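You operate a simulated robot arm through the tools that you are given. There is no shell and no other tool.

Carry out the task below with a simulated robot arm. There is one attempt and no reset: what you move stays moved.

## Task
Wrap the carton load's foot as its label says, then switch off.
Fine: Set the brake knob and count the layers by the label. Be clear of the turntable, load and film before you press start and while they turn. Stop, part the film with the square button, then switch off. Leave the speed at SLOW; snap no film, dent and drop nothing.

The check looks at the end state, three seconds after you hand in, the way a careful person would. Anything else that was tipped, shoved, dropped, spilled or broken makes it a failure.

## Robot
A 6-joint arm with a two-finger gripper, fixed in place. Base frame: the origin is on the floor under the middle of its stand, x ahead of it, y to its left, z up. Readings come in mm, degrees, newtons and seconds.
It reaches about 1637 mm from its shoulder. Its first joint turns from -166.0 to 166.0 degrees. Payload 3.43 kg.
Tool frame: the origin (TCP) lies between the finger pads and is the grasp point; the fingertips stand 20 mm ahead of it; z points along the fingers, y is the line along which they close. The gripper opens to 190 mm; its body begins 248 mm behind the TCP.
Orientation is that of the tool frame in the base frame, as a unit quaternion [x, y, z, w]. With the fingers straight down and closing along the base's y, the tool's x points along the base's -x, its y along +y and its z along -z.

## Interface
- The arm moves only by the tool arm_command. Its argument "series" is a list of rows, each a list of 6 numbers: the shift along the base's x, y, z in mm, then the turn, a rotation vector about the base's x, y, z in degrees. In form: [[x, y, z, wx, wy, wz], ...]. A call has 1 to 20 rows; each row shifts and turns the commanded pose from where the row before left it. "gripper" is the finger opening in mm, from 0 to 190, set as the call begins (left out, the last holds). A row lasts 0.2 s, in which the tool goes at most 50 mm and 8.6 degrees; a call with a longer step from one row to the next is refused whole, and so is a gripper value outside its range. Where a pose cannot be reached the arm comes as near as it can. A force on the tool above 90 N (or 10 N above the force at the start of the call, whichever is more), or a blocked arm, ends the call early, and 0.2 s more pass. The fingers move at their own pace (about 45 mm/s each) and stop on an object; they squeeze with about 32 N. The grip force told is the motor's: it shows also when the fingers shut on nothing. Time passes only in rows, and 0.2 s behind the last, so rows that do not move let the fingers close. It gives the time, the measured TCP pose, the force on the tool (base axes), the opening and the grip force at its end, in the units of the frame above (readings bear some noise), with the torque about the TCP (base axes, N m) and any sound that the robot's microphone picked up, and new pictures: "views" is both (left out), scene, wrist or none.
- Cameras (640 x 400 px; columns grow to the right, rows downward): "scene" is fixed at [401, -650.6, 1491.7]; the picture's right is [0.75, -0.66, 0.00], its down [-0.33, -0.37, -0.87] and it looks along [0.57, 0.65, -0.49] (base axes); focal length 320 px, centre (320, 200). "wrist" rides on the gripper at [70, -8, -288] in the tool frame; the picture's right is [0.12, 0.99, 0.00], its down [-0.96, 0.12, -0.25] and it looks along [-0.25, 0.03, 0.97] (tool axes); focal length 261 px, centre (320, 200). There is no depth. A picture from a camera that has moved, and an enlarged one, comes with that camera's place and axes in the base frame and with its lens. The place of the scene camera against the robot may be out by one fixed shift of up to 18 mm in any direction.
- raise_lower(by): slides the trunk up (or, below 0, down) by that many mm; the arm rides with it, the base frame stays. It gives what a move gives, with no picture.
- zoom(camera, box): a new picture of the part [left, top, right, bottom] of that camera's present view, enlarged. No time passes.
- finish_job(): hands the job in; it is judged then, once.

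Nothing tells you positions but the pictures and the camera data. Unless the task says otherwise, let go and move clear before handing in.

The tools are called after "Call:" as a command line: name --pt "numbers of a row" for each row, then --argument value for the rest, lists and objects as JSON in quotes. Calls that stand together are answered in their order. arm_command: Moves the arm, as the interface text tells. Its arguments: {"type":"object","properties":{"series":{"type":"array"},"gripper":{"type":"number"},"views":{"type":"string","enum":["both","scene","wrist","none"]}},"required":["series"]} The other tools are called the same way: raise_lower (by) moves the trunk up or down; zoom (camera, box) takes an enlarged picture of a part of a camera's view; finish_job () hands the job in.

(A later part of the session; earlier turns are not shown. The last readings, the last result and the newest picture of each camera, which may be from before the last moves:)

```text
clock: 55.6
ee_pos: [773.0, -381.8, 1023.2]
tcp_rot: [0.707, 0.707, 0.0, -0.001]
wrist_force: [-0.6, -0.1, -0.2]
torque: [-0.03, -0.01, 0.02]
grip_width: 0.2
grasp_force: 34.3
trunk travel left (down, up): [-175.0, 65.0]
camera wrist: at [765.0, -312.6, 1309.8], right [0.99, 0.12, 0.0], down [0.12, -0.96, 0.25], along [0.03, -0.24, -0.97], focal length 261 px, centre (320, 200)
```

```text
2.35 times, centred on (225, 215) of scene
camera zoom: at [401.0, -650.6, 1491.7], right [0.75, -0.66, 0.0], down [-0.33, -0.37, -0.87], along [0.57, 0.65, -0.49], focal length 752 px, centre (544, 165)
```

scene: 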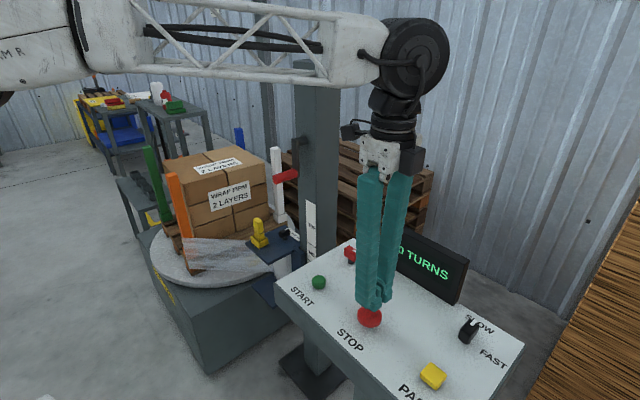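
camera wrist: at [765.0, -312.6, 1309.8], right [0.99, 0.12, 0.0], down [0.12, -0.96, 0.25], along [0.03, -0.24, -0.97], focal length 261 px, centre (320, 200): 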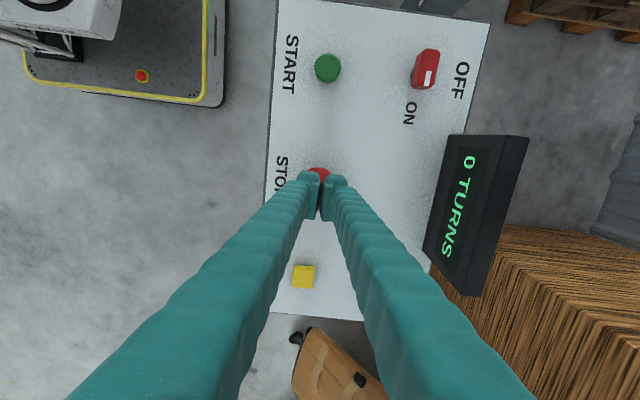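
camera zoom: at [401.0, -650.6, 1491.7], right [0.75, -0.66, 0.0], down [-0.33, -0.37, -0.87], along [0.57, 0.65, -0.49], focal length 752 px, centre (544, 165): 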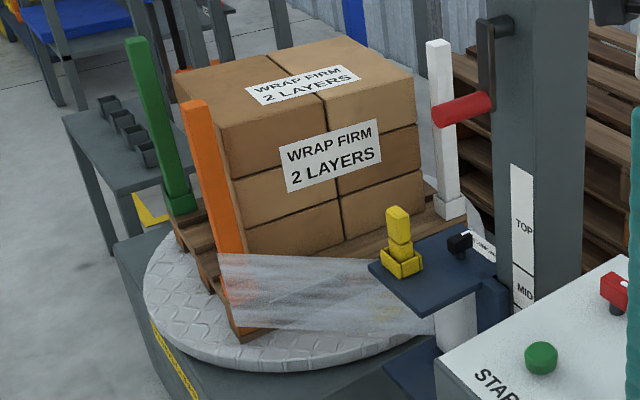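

The display in the wrist view still reads 0 TURNS, and about 93 degrees have passed. I'll keep waiting and logging progress.

Call:
arm_command --pt "0 0 0 0 0 0" --pt "0 0 0 0 0 0" --pt "0 0 0 0 0 0" --pt "0 0 0 0 0 0" --pt "0 0 0 0 0 0" --pt "0 0 0 0 0 0" --pt "0 0 0 0 0 0" --pt "0 0 0 0 0 0" --pt "0 0 0 0 0 0" --pt "0 0 0 0 0 0" --pt "0 0 0 0 0 0" --pt "0 0 0 0 0 0" --pt "0 0 0 0 0 0" --pt "0 0 0 0 0 0" --views "both"

Call:
zoom --camera "scene" --box '[130, 130, 320, 300]'

```text
clock: 58.6
ee_pos: [773.1, -383.0, 1021.9]
tcp_rot: [0.707, 0.707, 0.0, 0.0]
wrist_force: [0.1, -0.3, -0.1]
torque: [0.02, -0.02, 0.01]
grip_width: 0.2
grasp_force: 34.8
trunk travel left (down, up): [-175.0, 65.0]
camera wrist: at [765.0, -312.6, 1309.8], right [0.99, 0.12, 0.0], down [0.12, -0.96, 0.25], along [0.03, -0.24, -0.97], focal length 261 px, centre (320, 200)
```

scene: 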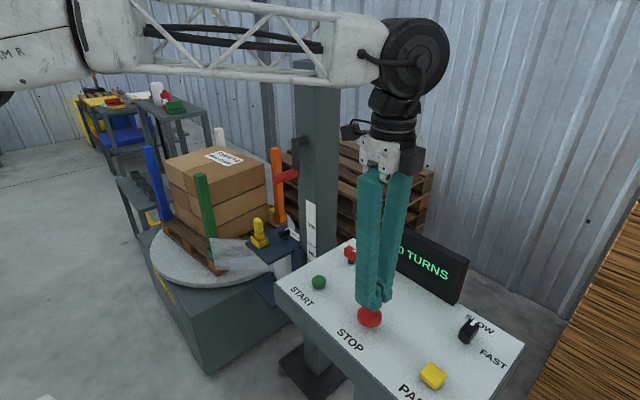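
wrist: 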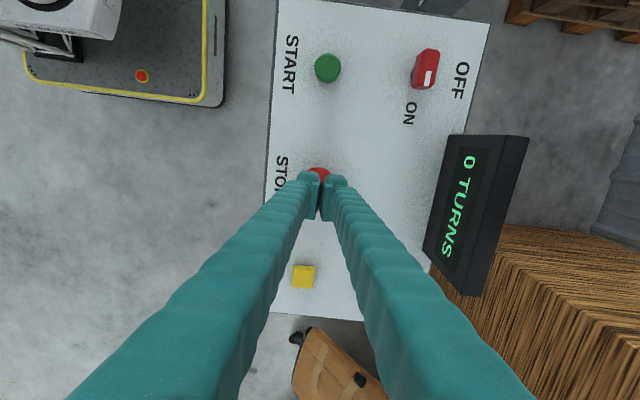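

```text
2.35 times, centred on (225, 215) of scene
camera zoom: at [401.0, -650.6, 1491.7], right [0.75, -0.66, 0.0], down [-0.33, -0.37, -0.87], along [0.57, 0.65, -0.49], focal length 752 px, centre (544, 165)
```

zoom: 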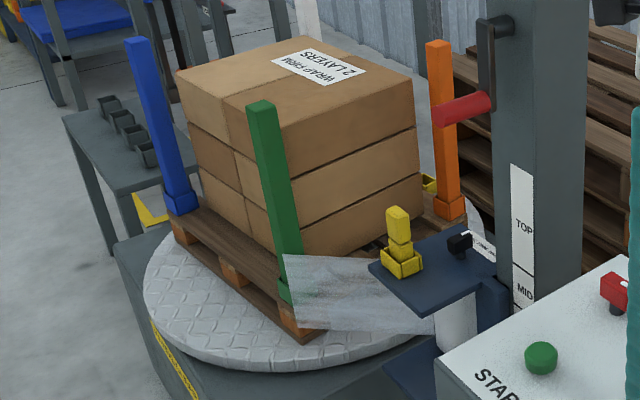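

About half a turn is done at 58.6 s, so the rate is close to 30 degrees per second, 12 s per turn. I'll wait on toward the first full turn.

Call:
arm_command --pt "0 0 0 0 0 0" --pt "0 0 0 0 0 0" --pt "0 0 0 0 0 0" --pt "0 0 0 0 0 0" --pt "0 0 0 0 0 0" --pt "0 0 0 0 0 0" --pt "0 0 0 0 0 0" --pt "0 0 0 0 0 0" --pt "0 0 0 0 0 0" --pt "0 0 0 0 0 0" --pt "0 0 0 0 0 0" --pt "0 0 0 0 0 0" --pt "0 0 0 0 0 0" --pt "0 0 0 0 0 0" --pt "0 0 0 0 0 0" --pt "0 0 0 0 0 0" --pt "0 0 0 0 0 0" --pt "0 0 0 0 0 0" --pt "0 0 0 0 0 0" --pt "0 0 0 0 0 0" --views "both"

Call:
zoom --camera "scene" --box '[130, 130, 320, 300]'

```text
clock: 62.8
ee_pos: [773.5, -382.0, 1022.2]
tcp_rot: [0.707, 0.707, 0.0, 0.0]
wrist_force: [-0.4, 0.4, -0.2]
torque: [0.02, 0.0, 0.01]
grip_width: 0.2
grasp_force: 34.1
trunk travel left (down, up): [-175.0, 65.0]
camera wrist: at [765.0, -312.6, 1309.8], right [0.99, 0.12, 0.0], down [0.12, -0.96, 0.25], along [0.03, -0.24, -0.97], focal length 261 px, centre (320, 200)
```

scene: 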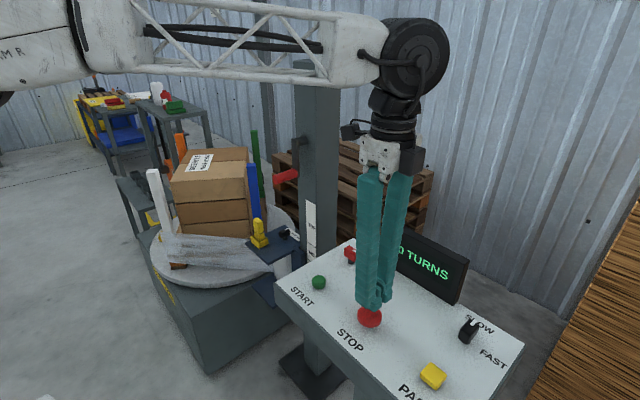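
wrist: 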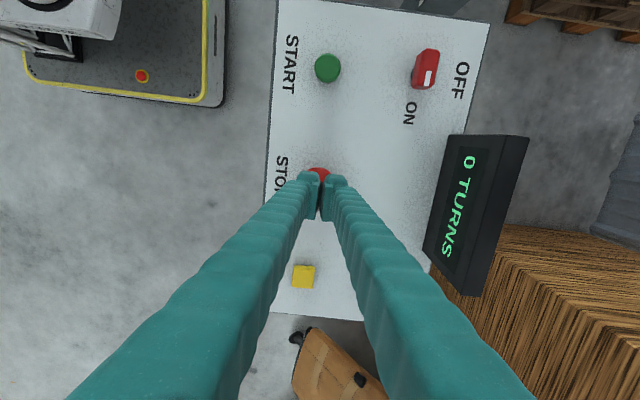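

```text
2.35 times, centred on (225, 215) of scene
camera zoom: at [401.0, -650.6, 1491.7], right [0.75, -0.66, 0.0], down [-0.33, -0.37, -0.87], along [0.57, 0.65, -0.49], focal length 752 px, centre (544, 165)
```

zoom: 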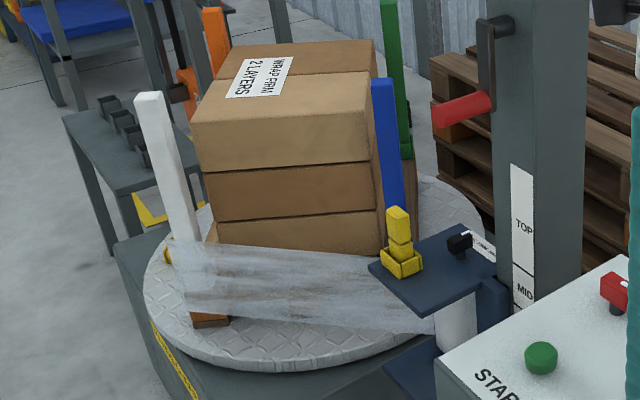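

White is coming around to its starting spot, with roughly 45 degrees left in turn one. I'll use shorter waits now to time the count.

Call:
arm_command --pt "0 0 0 0 0 0" --pt "0 0 0 0 0 0" --pt "0 0 0 0 0 0" --pt "0 0 0 0 0 0" --pt "0 0 0 0 0 0" --views "both"

Call:
zoom --camera "scene" --box '[130, 130, 320, 300]'

```text
clock: 64.0
ee_pos: [774.0, -381.7, 1022.9]
tcp_rot: [0.707, 0.707, 0.0, 0.0]
wrist_force: [-1.1, 0.1, 1.1]
torque: [0.01, -0.02, 0.01]
grip_width: 0.0
grasp_force: 33.6
trunk travel left (down, up): [-175.0, 65.0]
camera wrist: at [765.0, -312.6, 1309.8], right [0.99, 0.12, 0.0], down [0.12, -0.96, 0.25], along [0.03, -0.24, -0.97], focal length 261 px, centre (320, 200)
```

scene: 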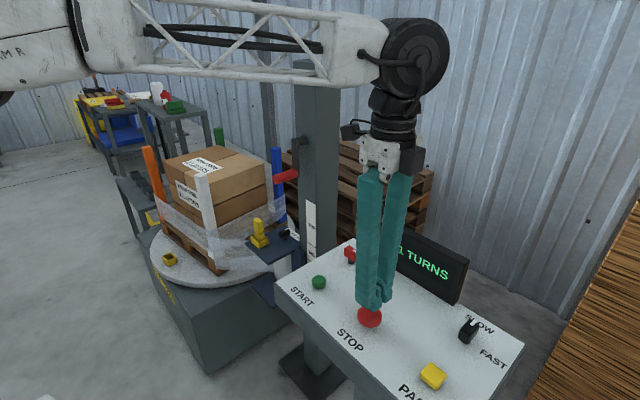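
wrist: 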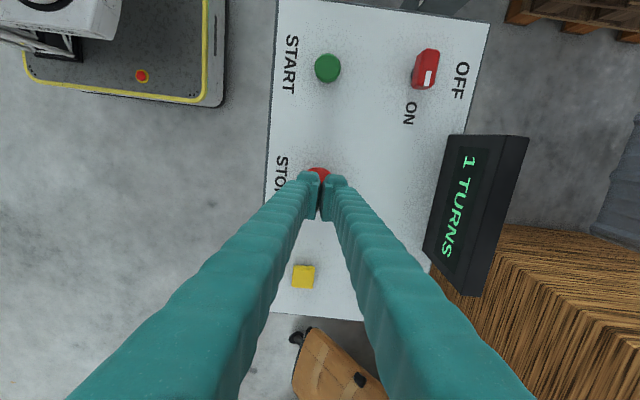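

```text
2.35 times, centred on (225, 215) of scene
camera zoom: at [401.0, -650.6, 1491.7], right [0.75, -0.66, 0.0], down [-0.33, -0.37, -0.87], along [0.57, 0.65, -0.49], focal length 752 px, centre (544, 165)
```

zoom: 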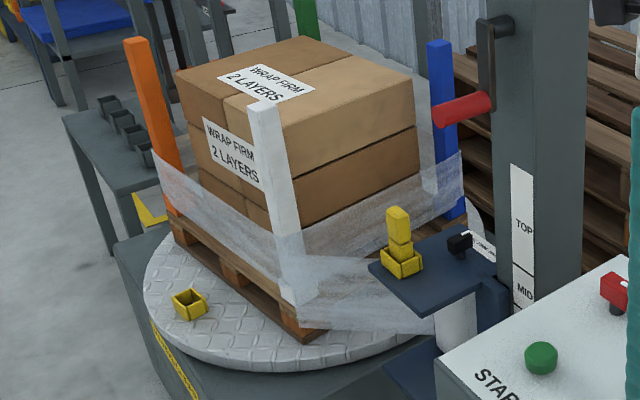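

The display flipped to 1 TURNS at about 63.7 s, just as the white post passed its start. The second turn should complete near 74.5 s. I'll lower to just above STOP, keeping a safe margin.

Call:
arm_command --pt "0 0 -10 0 0 0" --pt "0 0 -9 0 0 0" --pt "0 0 -7 0 0 0" --pt "0 0 0 0 0 0" --views "wrist"

Call:
zoom --camera "scene" --box '[325, 265, 425, 345]'

Call:
zoom --camera "wrist" --box '[260, 140, 380, 220]'

```text
clock: 65.0
ee_pos: [772.3, -380.4, 994.3]
tcp_rot: [0.707, 0.707, 0.0, 0.0]
wrist_force: [-0.2, 0.5, 0.8]
torque: [0.01, 0.03, -0.01]
grip_width: 0.0
grasp_force: 33.9
trunk travel left (down, up): [-175.0, 65.0]
camera wrist: at [763.8, -312.7, 1282.1], right [0.99, 0.12, 0.0], down [0.12, -0.96, 0.25], along [0.03, -0.24, -0.97], focal length 261 px, centre (320, 200)
```

wrist: 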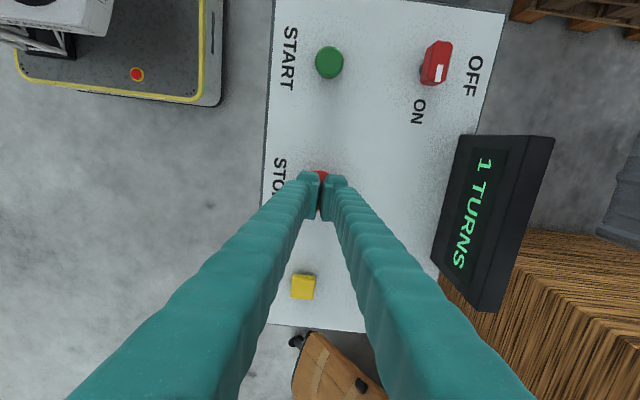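

```text
5.00 times, centred on (375, 305) of scene
camera zoom: at [401.0, -650.6, 1491.7], right [0.75, -0.66, 0.0], down [-0.33, -0.37, -0.87], along [0.57, 0.65, -0.49], focal length 1598 px, centre (45, -325)
```

zoom: 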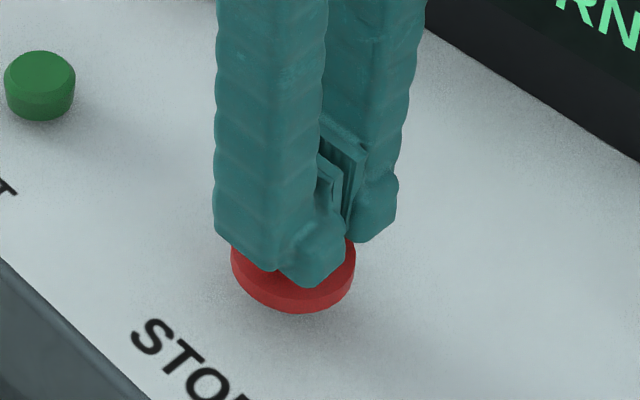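

```text
5.00 times, centred on (320, 180) of wrist
camera zoom: at [763.8, -312.7, 1282.1], right [0.99, 0.12, 0.0], down [0.12, -0.96, 0.25], along [0.03, -0.24, -0.97], focal length 1303 px, centre (320, 300)
```

zoom: 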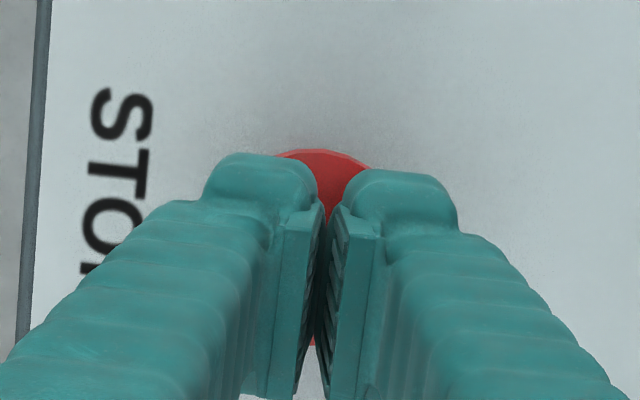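

The tips are centred over STOP with clearance. Waiting through the second turn.

Call:
arm_command --pt "0 0 0 0 0 0" --pt "0 0 0 0 0 0" --pt "0 0 0 0 0 0" --pt "0 0 0 0 0 0" --pt "0 0 0 0 0 0" --pt "0 0 0 0 0 0" --pt "0 0 0 0 0 0" --pt "0 0 0 0 0 0" --pt "0 0 0 0 0 0" --pt "0 0 0 0 0 0" --pt "0 0 0 0 0 0" --pt "0 0 0 0 0 0" --pt "0 0 0 0 0 0" --pt "0 0 0 0 0 0" --pt "0 0 0 0 0 0" --pt "0 0 0 0 0 0" --pt "0 0 0 0 0 0" --pt "0 0 0 0 0 0" --pt "0 0 0 0 0 0" --pt "0 0 0 0 0 0" --views "scene"

Call:
zoom --camera "scene" --box '[130, 130, 320, 300]'

```text
clock: 69.2
ee_pos: [772.5, -381.1, 994.6]
tcp_rot: [0.707, 0.707, -0.001, -0.001]
wrist_force: [-0.5, -0.3, -0.5]
torque: [-0.01, 0.06, 0.02]
grip_width: 0.0
grasp_force: 34.5
trunk travel left (down, up): [-175.0, 65.0]
```

scene: 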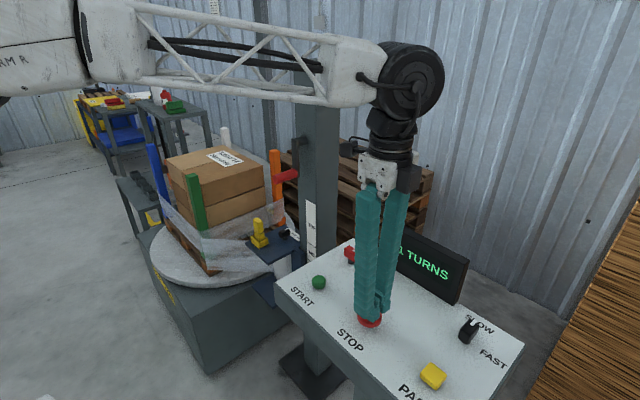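

```text
2.35 times, centred on (225, 215) of scene
camera zoom: at [401.0, -650.6, 1491.7], right [0.75, -0.66, 0.0], down [-0.33, -0.37, -0.87], along [0.57, 0.65, -0.49], focal length 752 px, centre (544, 165)
```

zoom: 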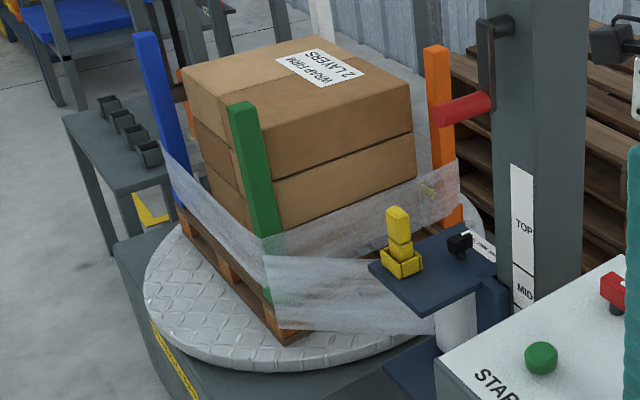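

Call:
arm_command --pt "0 0 0 0 0 0" --pt "0 0 0 0 0 0" --pt "0 0 0 0 0 0" --pt "0 0 0 0 0 0" --pt "0 0 0 0 0 0" --pt "0 0 0 0 0 0" --pt "0 0 0 0 0 0" --pt "0 0 0 0 0 0" --pt "0 0 0 0 0 0" --pt "0 0 0 0 0 0" --pt "0 0 0 0 0 0" --pt "0 0 0 0 0 0" --pt "0 0 0 0 0 0" --pt "0 0 0 0 0 0" --pt "0 0 0 0 0 0" --pt "0 0 0 0 0 0" --pt "0 0 0 0 0 0" --pt "0 0 0 0 0 0" --pt "0 0 0 0 0 0" --pt "0 0 0 0 0 0" --views "both"

Call:
zoom --camera "scene" --box '[130, 130, 320, 300]'

```text
clock: 73.4
ee_pos: [771.5, -381.5, 995.0]
tcp_rot: [0.707, 0.707, 0.0, 0.0]
wrist_force: [0.5, 0.8, -0.7]
torque: [0.03, 0.01, 0.03]
grip_width: 0.2
grasp_force: 34.2
trunk travel left (down, up): [-175.0, 65.0]
camera wrist: at [763.8, -312.7, 1282.2], right [0.99, 0.12, 0.0], down [0.12, -0.96, 0.25], along [0.03, -0.24, -0.97], focal length 261 px, centre (320, 200)
```

scene: 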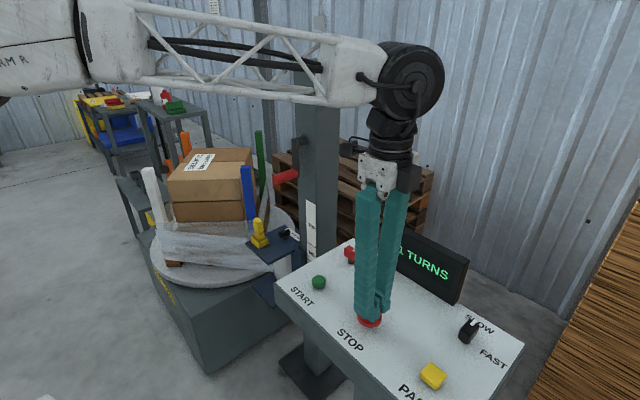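
wrist: 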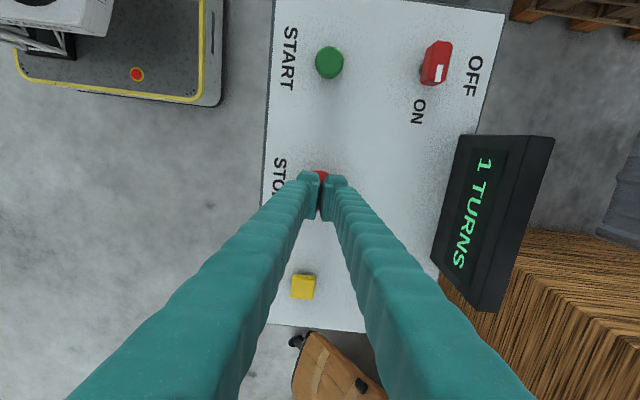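

```text
2.35 times, centred on (225, 215) of scene
camera zoom: at [401.0, -650.6, 1491.7], right [0.75, -0.66, 0.0], down [-0.33, -0.37, -0.87], along [0.57, 0.65, -0.49], focal length 752 px, centre (544, 165)
```

zoom: 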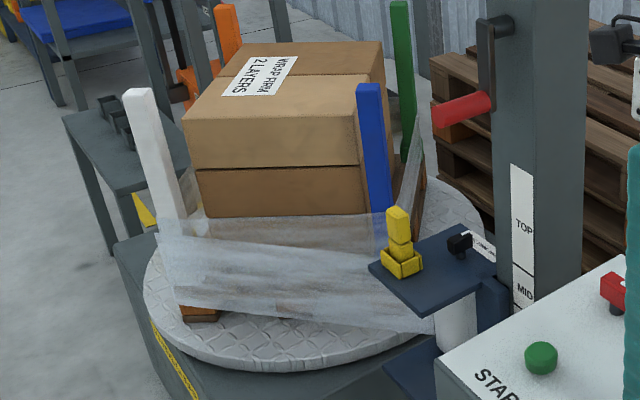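

Turn two is about 45 degrees from complete. Waiting 1.2 s more and then I'll check the count and press STOP.

Call:
arm_command --pt "0 0 0 0 0 0" --pt "0 0 0 0 0 0" --pt "0 0 0 0 0 0" --pt "0 0 0 0 0 0" --pt "0 0 -5 0 0 0" --views "both"

Call:
zoom --camera "scene" --box '[130, 130, 320, 300]'

```text
clock: 74.6
ee_pos: [771.6, -381.3, 989.2]
tcp_rot: [0.707, 0.707, 0.0, 0.0]
wrist_force: [-0.3, -0.3, 0.0]
torque: [0.01, 0.0, 0.02]
grip_width: 0.0
grasp_force: 34.4
trunk travel left (down, up): [-175.0, 65.0]
camera wrist: at [763.6, -312.4, 1277.4], right [0.99, 0.12, 0.0], down [0.12, -0.96, 0.25], along [0.03, -0.24, -0.97], focal length 261 px, centre (320, 200)
```

scene: 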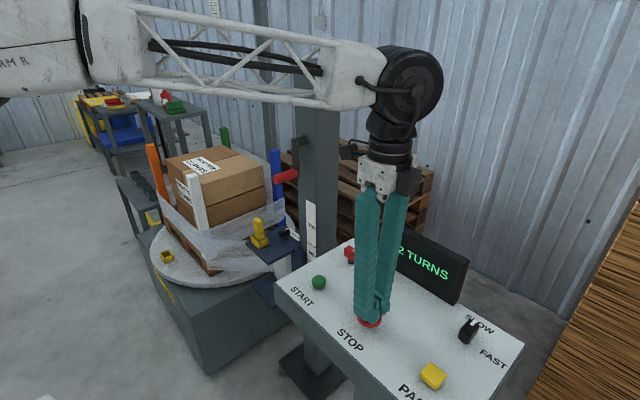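
wrist: 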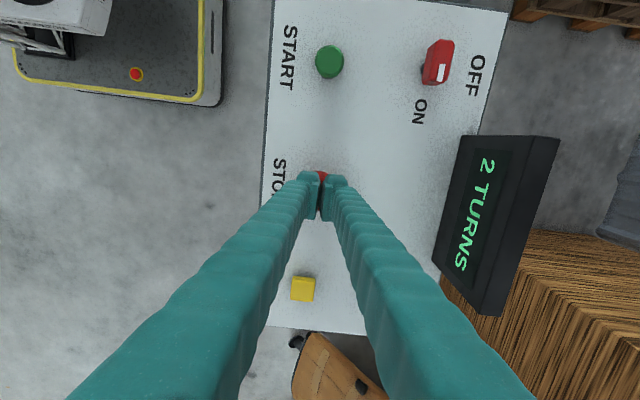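

```text
2.35 times, centred on (225, 215) of scene
camera zoom: at [401.0, -650.6, 1491.7], right [0.75, -0.66, 0.0], down [-0.33, -0.37, -0.87], along [0.57, 0.65, -0.49], focal length 752 px, centre (544, 165)
```

zoom: 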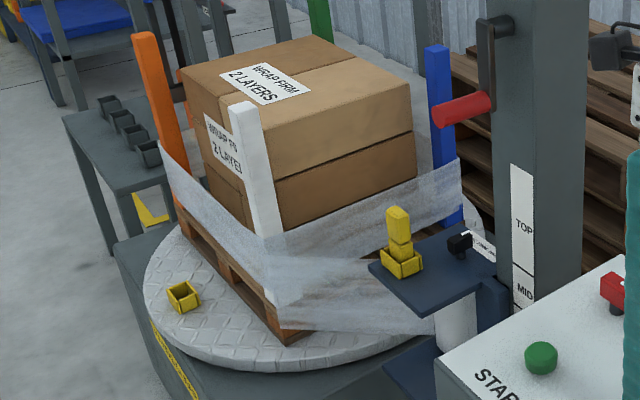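

The display reads 2 TURNS and white is back at its start position. Pressing STOP now.

Call:
arm_command --pt "0 0 -8 0 0 0" --pt "0 0 -7 0 0 0" --pt "0 0 -5 0 0 0" --views "both"

```text
clock: 75.4
ee_pos: [771.6, -382.4, 974.9]
tcp_rot: [0.707, 0.707, 0.001, 0.003]
wrist_force: [7.3, 1.0, 45.6]
torque: [0.04, -0.01, -0.03]
grip_width: 5.9
grasp_force: 34.4
trunk travel left (down, up): [-175.0, 65.0]
heard: click
camera wrist: at [762.5, -311.8, 1261.4], right [0.99, 0.12, 0.0], down [0.11, -0.96, 0.25], along [0.03, -0.25, -0.97], focal length 261 px, centre (320, 200)
```

scene: 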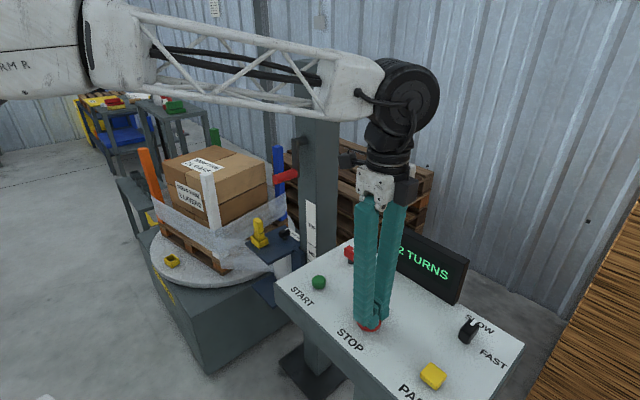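
wrist: 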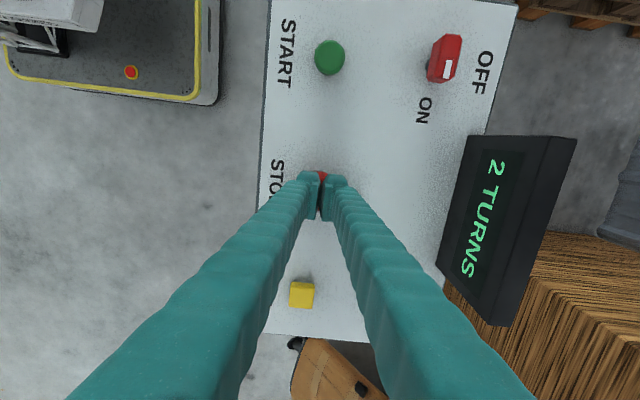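

A click. Lifting off STOP and checking that the turntable stands still.

Call:
arm_command --pt "0 0 20 0 0 0" --pt "0 0 30 0 0 0" --pt "0 0 10 0 0 0" --views "scene"

Call:
zoom --camera "scene" --box '[130, 130, 320, 300]'

Call:
arm_command --pt "0 0 0 0 0 0" --pt "0 0 0 0 0 0" --pt "0 0 0 0 0 0" --views "both"

Call:
zoom --camera "scene" --box '[130, 130, 320, 300]'

```text
clock: 76.2
ee_pos: [770.7, -380.4, 1029.0]
tcp_rot: [0.707, 0.707, 0.0, -0.002]
wrist_force: [0.4, 0.5, 1.1]
torque: [0.0, 0.0, 0.01]
grip_width: 0.0
grasp_force: 34.8
trunk travel left (down, up): [-175.0, 65.0]
```

scene: 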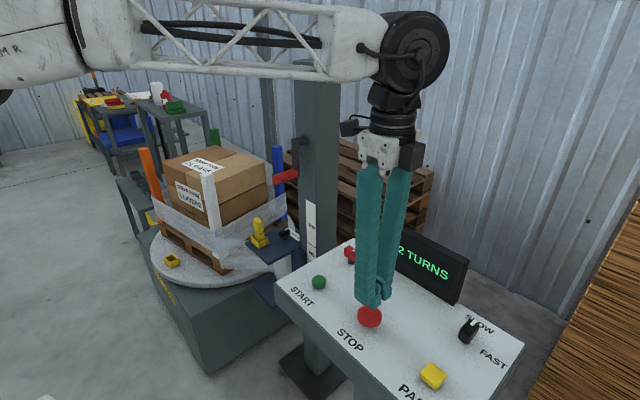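

```text
2.35 times, centred on (225, 215) of scene
camera zoom: at [401.0, -650.6, 1491.7], right [0.75, -0.66, 0.0], down [-0.33, -0.37, -0.87], along [0.57, 0.65, -0.49], focal length 752 px, centre (544, 165)
```

zoom: 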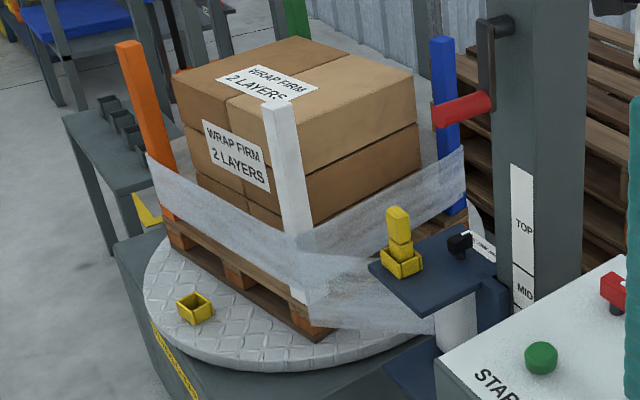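

```text
clock: 77.0
ee_pos: [773.1, -381.8, 1030.0]
tcp_rot: [0.707, 0.707, -0.001, 0.0]
wrist_force: [-0.1, 0.7, 0.2]
torque: [-0.02, 0.02, 0.03]
grip_width: 0.0
grasp_force: 34.2
trunk travel left (down, up): [-175.0, 65.0]
camera wrist: at [763.6, -311.9, 1317.1], right [0.99, 0.12, 0.0], down [0.12, -0.96, 0.25], along [0.03, -0.24, -0.97], focal length 261 px, centre (320, 200)
```

scene: 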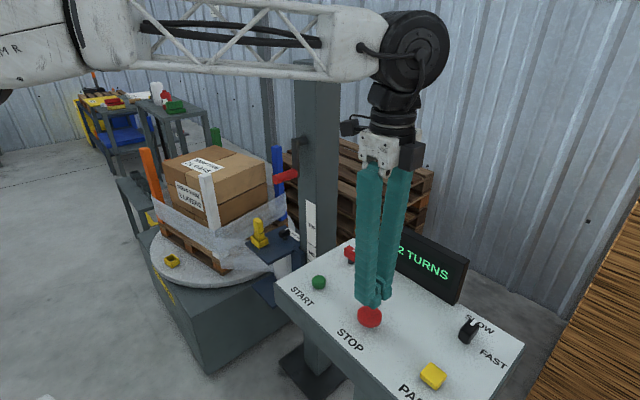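
wrist: 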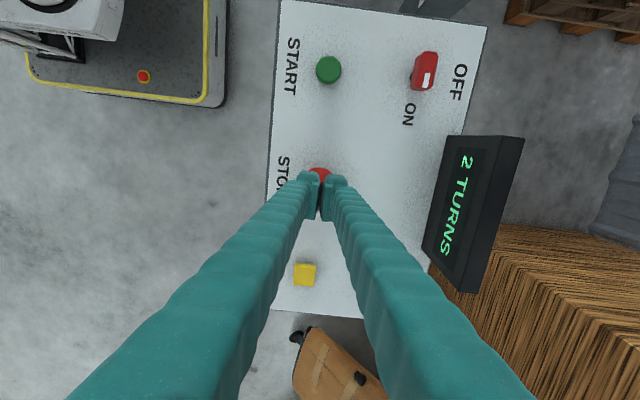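

```text
2.35 times, centred on (225, 215) of scene
camera zoom: at [401.0, -650.6, 1491.7], right [0.75, -0.66, 0.0], down [-0.33, -0.37, -0.87], along [0.57, 0.65, -0.49], focal length 752 px, centre (544, 165)
```

zoom: 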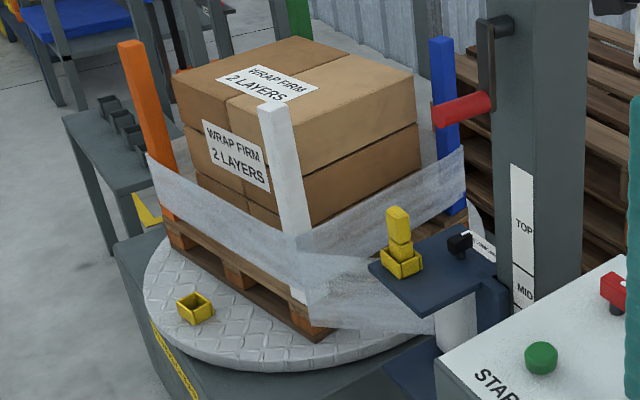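

The turntable is at rest at 2 TURNS. Next is PART, the yellow square button near (766, -531).

Call:
arm_command --pt "-2 -38 0 0 0 0" --pt "-2 -38 0 0 0 0" --pt "-2 -38 0 0 0 0" --pt "-1 -35 0 0 0 0" --pt "0 0 -20 0 0 0" --pt "0 0 -15 0 0 0" --pt "0 0 0 0 0 0" --views "both"

Call:
zoom --camera "wrist" --box '[260, 130, 380, 220]'

Call:
zoom --camera "scene" --box '[370, 290, 490, 400]'

```text
clock: 78.6
ee_pos: [764.9, -531.3, 993.8]
tcp_rot: [0.707, 0.707, 0.0, 0.0]
wrist_force: [-0.1, 0.4, -1.1]
torque: [-0.02, 0.0, -0.02]
grip_width: 0.0
grasp_force: 34.4
trunk travel left (down, up): [-175.0, 65.0]
camera wrist: at [756.8, -461.3, 1281.2], right [0.99, 0.12, 0.0], down [0.12, -0.96, 0.25], along [0.03, -0.24, -0.97], focal length 261 px, centre (320, 200)
```

scene: 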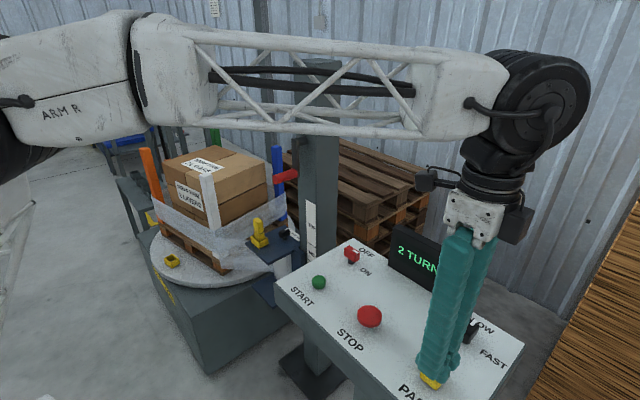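
wrist: 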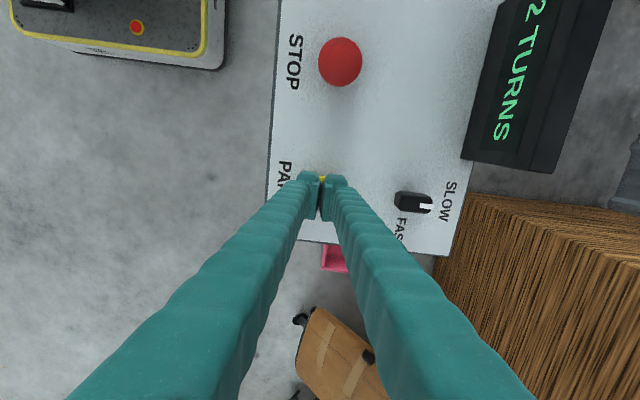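

```text
4.44 times, centred on (320, 175) of wrist
camera zoom: at [756.8, -461.3, 1281.2], right [0.99, 0.12, 0.0], down [0.12, -0.96, 0.25], along [0.03, -0.24, -0.97], focal length 1158 px, centre (320, 311)
```

zoom: 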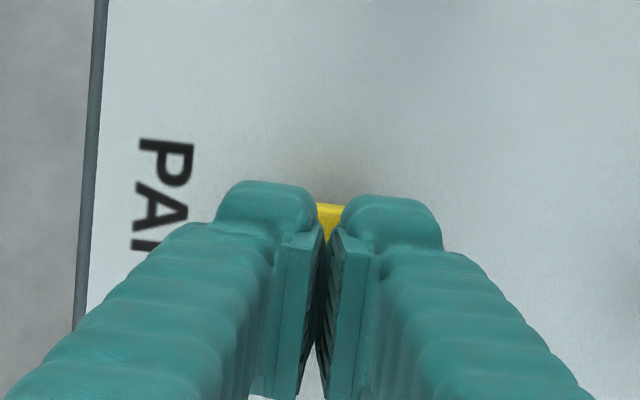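

```text
3.64 times, centred on (430, 345) of scene
camera zoom: at [401.0, -650.6, 1491.7], right [0.75, -0.66, 0.0], down [-0.33, -0.37, -0.87], along [0.57, 0.65, -0.49], focal length 1162 px, centre (-80, -327)
```

zoom: 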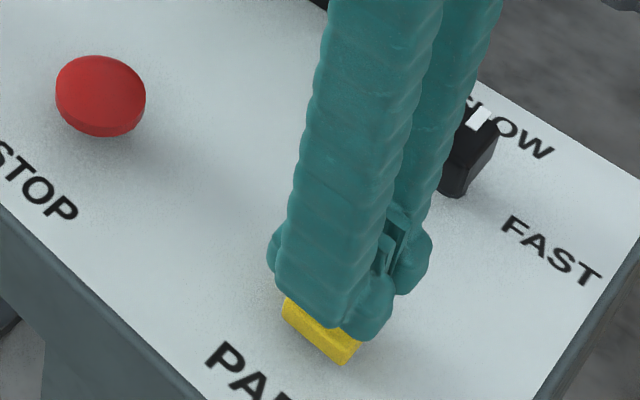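

Tips are over the PART button. Pressing down in small steps.

Call:
arm_command --pt "0 0 -12 0 0 0" --pt "0 0 -8 0 0 0" --pt "0 0 -5 0 0 0" --pt "0 0 -4 0 0 0" --views "both"

Call:
zoom --camera "scene" --box '[130, 130, 320, 300]'

```text
clock: 79.6
ee_pos: [764.6, -530.5, 966.2]
tcp_rot: [0.707, 0.707, -0.001, 0.0]
wrist_force: [0.2, -1.7, 3.3]
torque: [-0.02, -0.03, -0.02]
grip_width: 6.1
grasp_force: 34.1
trunk travel left (down, up): [-175.0, 65.0]
heard: click
camera wrist: at [756.7, -461.2, 1253.4], right [0.99, 0.12, 0.0], down [0.12, -0.96, 0.25], along [0.03, -0.25, -0.97], focal length 261 px, centre (320, 200)
```

scene: 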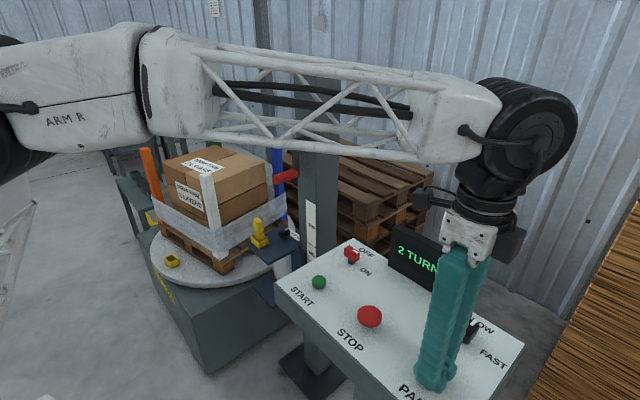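
wrist: 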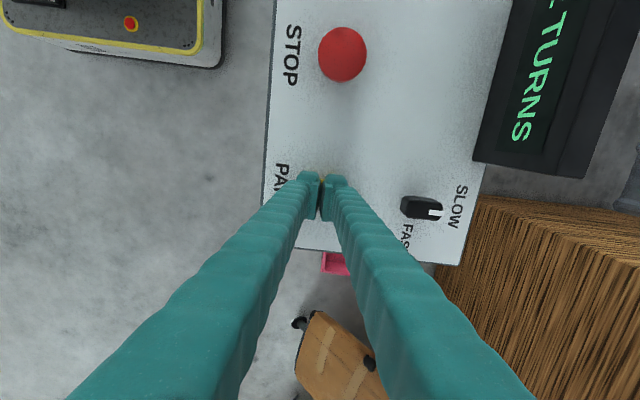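

```text
2.35 times, centred on (225, 215) of scene
camera zoom: at [401.0, -650.6, 1491.7], right [0.75, -0.66, 0.0], down [-0.33, -0.37, -0.87], along [0.57, 0.65, -0.49], focal length 752 px, centre (544, 165)
```

zoom: 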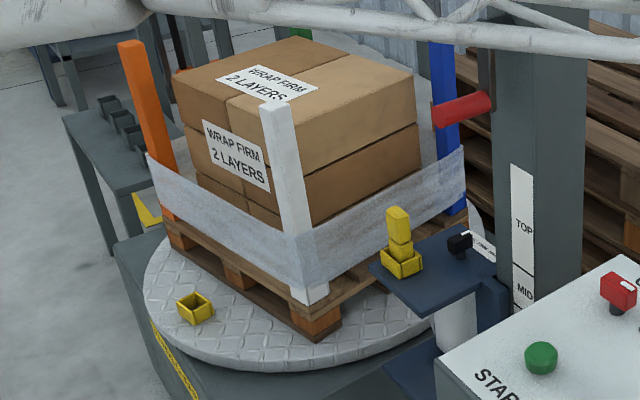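

The film is parted and wrapped snugly around the load's foot. Next I'll lift off, return to the main switch and open the jaws above it.

Call:
arm_command --pt "0 0 25 0 0 0" --pt "0 0 45 0 0 0" --pt "0 10 40 0 0 0" --pt "0 43 0 0 0 0" --pt "0 43 0 0 0 0" --pt "0 43 0 0 0 0" --pt "0 43 0 0 0 0" --pt "0 43 0 0 0 0" --pt "0 43 0 0 0 0" --pt "0 42 0 0 0 0" --pt "40 0 0 0 0 0" --pt "40 0 0 0 0 0" --pt "39 0 0 0 0 0" --pt "0 0 0 0 0 0" --gripper 60 --views "both"

Call:
zoom --camera "wrist" --box '[240, 140, 400, 240]'

```text
clock: 82.6
ee_pos: [883.7, -219.0, 1074.8]
tcp_rot: [0.707, 0.707, 0.001, -0.001]
wrist_force: [0.0, 0.6, 0.9]
torque: [0.02, 0.08, 0.01]
grip_width: 59.8
grasp_force: 0.1
trunk travel left (down, up): [-175.0, 65.0]
camera wrist: at [874.5, -150.1, 1363.0], right [0.99, 0.12, 0.0], down [0.12, -0.96, 0.25], along [0.03, -0.24, -0.97], focal length 261 px, centre (320, 200)
```

scene: 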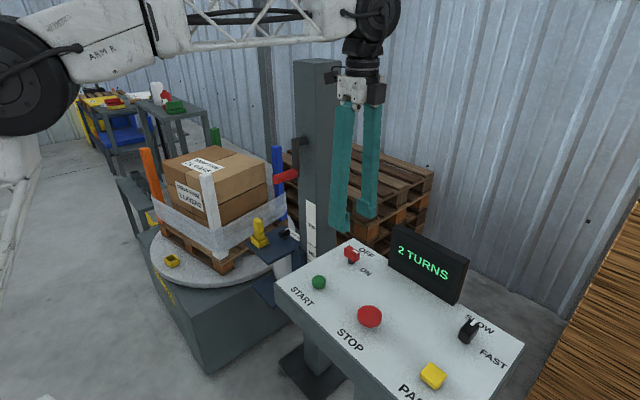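
wrist: 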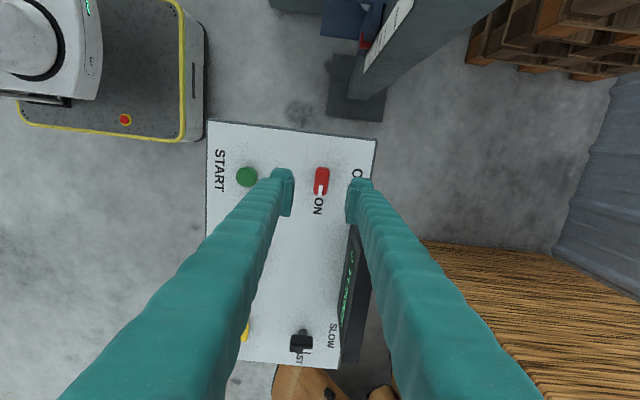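

```text
4.00 times, centred on (320, 190) of wrist
camera zoom: at [874.5, -150.1, 1363.0], right [0.99, 0.12, 0.0], down [0.12, -0.96, 0.25], along [0.03, -0.24, -0.97], focal length 1043 px, centre (320, 240)
```

zoom: 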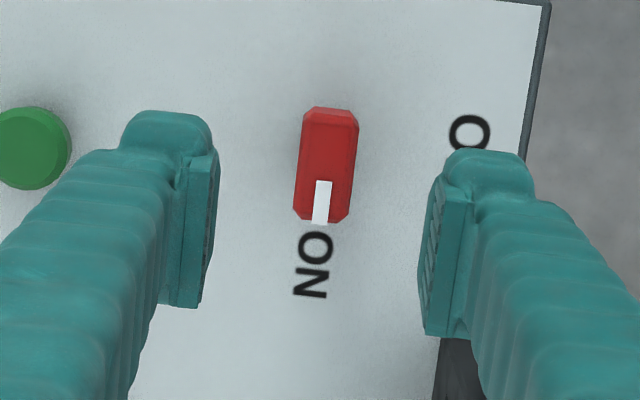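

I'll shift about 4 mm toward -y to centre on the switch's pivot, then go down and grip.

Call:
arm_command --pt "0.8 -3.8 -32 0 0 0" --pt "0 0 -32 0 0 0" --pt "0 0 -28 0 0 0" --pt "0 0 -18 0 0 0" --pt "0 0 -11 0 0 0" --pt "0 0 0 0 0 0" --views "none"

Call:
zoom --camera "wrist" --box '[256, 150, 384, 230]'

```text
clock: 84.0
ee_pos: [882.7, -222.8, 954.9]
tcp_rot: [0.707, 0.707, 0.0, -0.001]
wrist_force: [0.8, -0.9, 0.1]
torque: [-0.01, -0.01, 0.0]
grip_width: 60.0
grasp_force: 0.1
trunk travel left (down, up): [-175.0, 65.0]
```

```text
5.00 times, centred on (320, 190) of wrist
camera zoom: at [875.1, -154.6, 1242.7], right [0.99, 0.12, 0.0], down [0.12, -0.96, 0.25], along [0.03, -0.24, -0.97], focal length 1303 px, centre (320, 250)
```

zoom: 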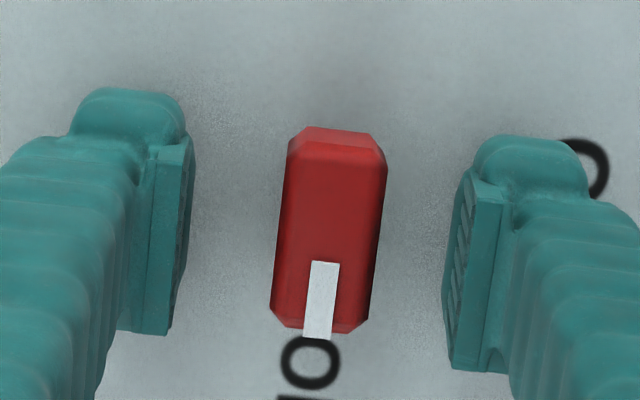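

The knob is about 2 mm toward +x from mid-jaw. I'll correct, grip, and check the forces.

Call:
arm_command --pt "2 0 -1.5 0 0 0" --pt "0 0 0 0 0 0" --pt "0 0 0 0 0 0" --pt "0 0 0 0 0 0" --pt "0 0 0 0 0 0" --gripper 14 --views "none"

Call:
zoom --camera "wrist" --box '[256, 150, 384, 230]'

```text
clock: 85.2
ee_pos: [885.9, -224.8, 954.3]
tcp_rot: [0.707, 0.707, 0.0, -0.001]
wrist_force: [-12.6, 0.8, -2.5]
torque: [0.03, 0.12, 0.01]
grip_width: 21.0
grasp_force: 45.1
trunk travel left (down, up): [-175.0, 65.0]
```

```text
5.00 times, centred on (320, 190) of wrist
camera zoom: at [876.9, -155.0, 1241.1], right [0.99, 0.12, 0.0], down [0.12, -0.96, 0.25], along [0.03, -0.24, -0.97], focal length 1303 px, centre (320, 250)
```

zoom: 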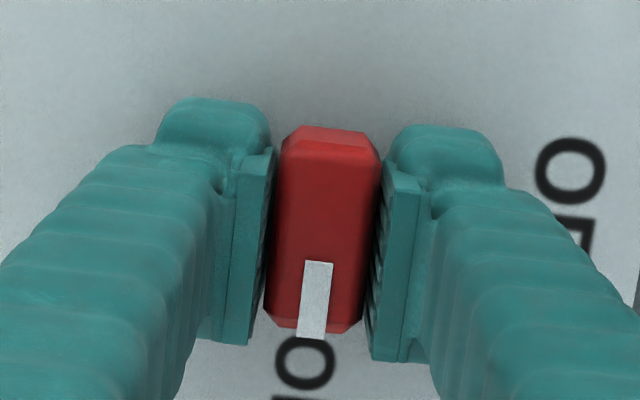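

Gripped. Turning counter-clockwise back toward OFF in stages, easing the side force.

Call:
arm_command --pt "-1 0 0 0 0 8" --pt "0 0 0 0 0 8" --pt "0 0 0 0 0 8" --pt "0 0 0 0 0 8" --pt "0 0 0 0 0 0" --views "none"

Call:
zoom --camera "wrist" --box '[256, 150, 384, 230]'

```text
clock: 86.4
ee_pos: [887.2, -223.6, 953.0]
tcp_rot: [0.484, 0.875, 0.001, 0.001]
wrist_force: [16.6, 12.0, 4.0]
torque: [0.07, -0.17, -0.09]
grip_width: 21.0
grasp_force: 45.4
trunk travel left (down, up): [-175.0, 65.0]
```

```text
5.00 times, centred on (320, 190) of wrist
camera zoom: at [841.8, -169.7, 1241.1], right [0.78, 0.63, 0.0], down [0.61, -0.75, 0.25], along [0.16, -0.19, -0.97], focal length 1303 px, centre (320, 250)
```

zoom: 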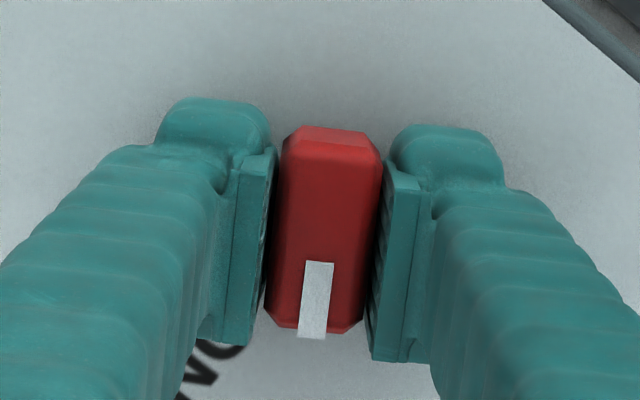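

Now the force is (+17, +12) N, so I ease the tool that way and continue turning.

Call:
arm_command --pt "1.2 0.9 0 0 0 8" --pt "0 0 0 0 0 8" --pt "0 0 0 0 0 8" --pt "0 0 0 0 0 8" --pt "0 0 0 0 0 0" --views "scene"

```text
clock: 87.6
ee_pos: [888.3, -221.8, 953.1]
tcp_rot: [0.224, 0.975, 0.0, 0.0]
wrist_force: [21.7, 25.1, 4.5]
torque: [0.16, -0.27, -0.14]
grip_width: 21.1
grasp_force: 45.3
trunk travel left (down, up): [-175.0, 65.0]
```

scene: 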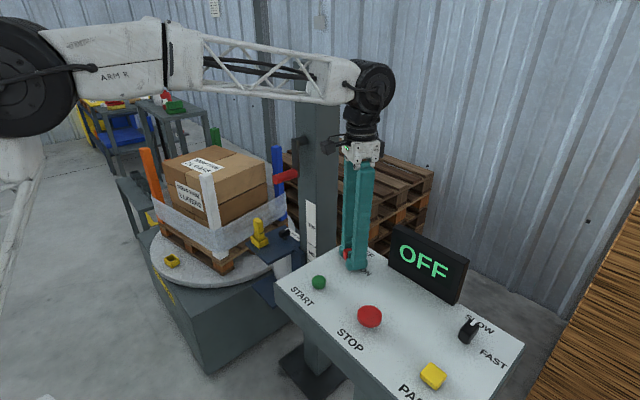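

The display shows OFF. I'll finish the turn so the pointer rests squarely on OFF.

Call:
arm_command --pt "1.2 1.5 0 0 0 6" --pt "0 0 0 0 0 8" --pt "0 0 0 0 0 8" --pt "0 0 0 0 0 4" --pt "0 0 0 0 0 0" --views "none"

Call:
zoom --camera "wrist" --box '[256, 150, 384, 230]'

```text
clock: 88.8
ee_pos: [889.1, -220.9, 953.4]
tcp_rot: [-0.001, 1.0, 0.0, -0.002]
wrist_force: [7.5, 28.0, 8.3]
torque: [0.23, 0.08, -0.09]
grip_width: 20.9
grasp_force: 44.7
trunk travel left (down, up): [-175.0, 65.0]
```

```text
5.00 times, centred on (320, 190) of wrist
camera zoom: at [818.5, -230.0, 1241.1], right [-0.12, 0.99, 0.0], down [0.96, 0.12, 0.25], along [0.24, 0.03, -0.97], focal length 1303 px, centre (320, 250)
```

zoom: 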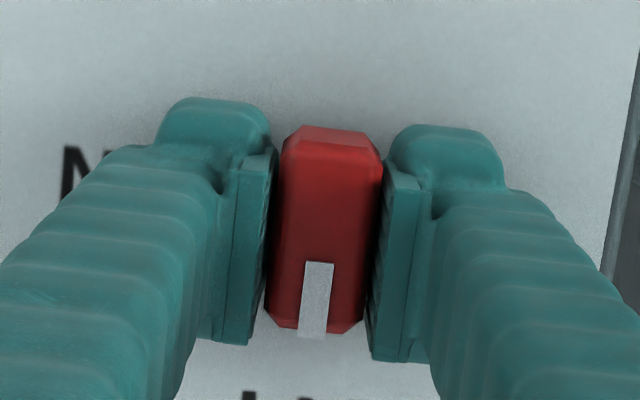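

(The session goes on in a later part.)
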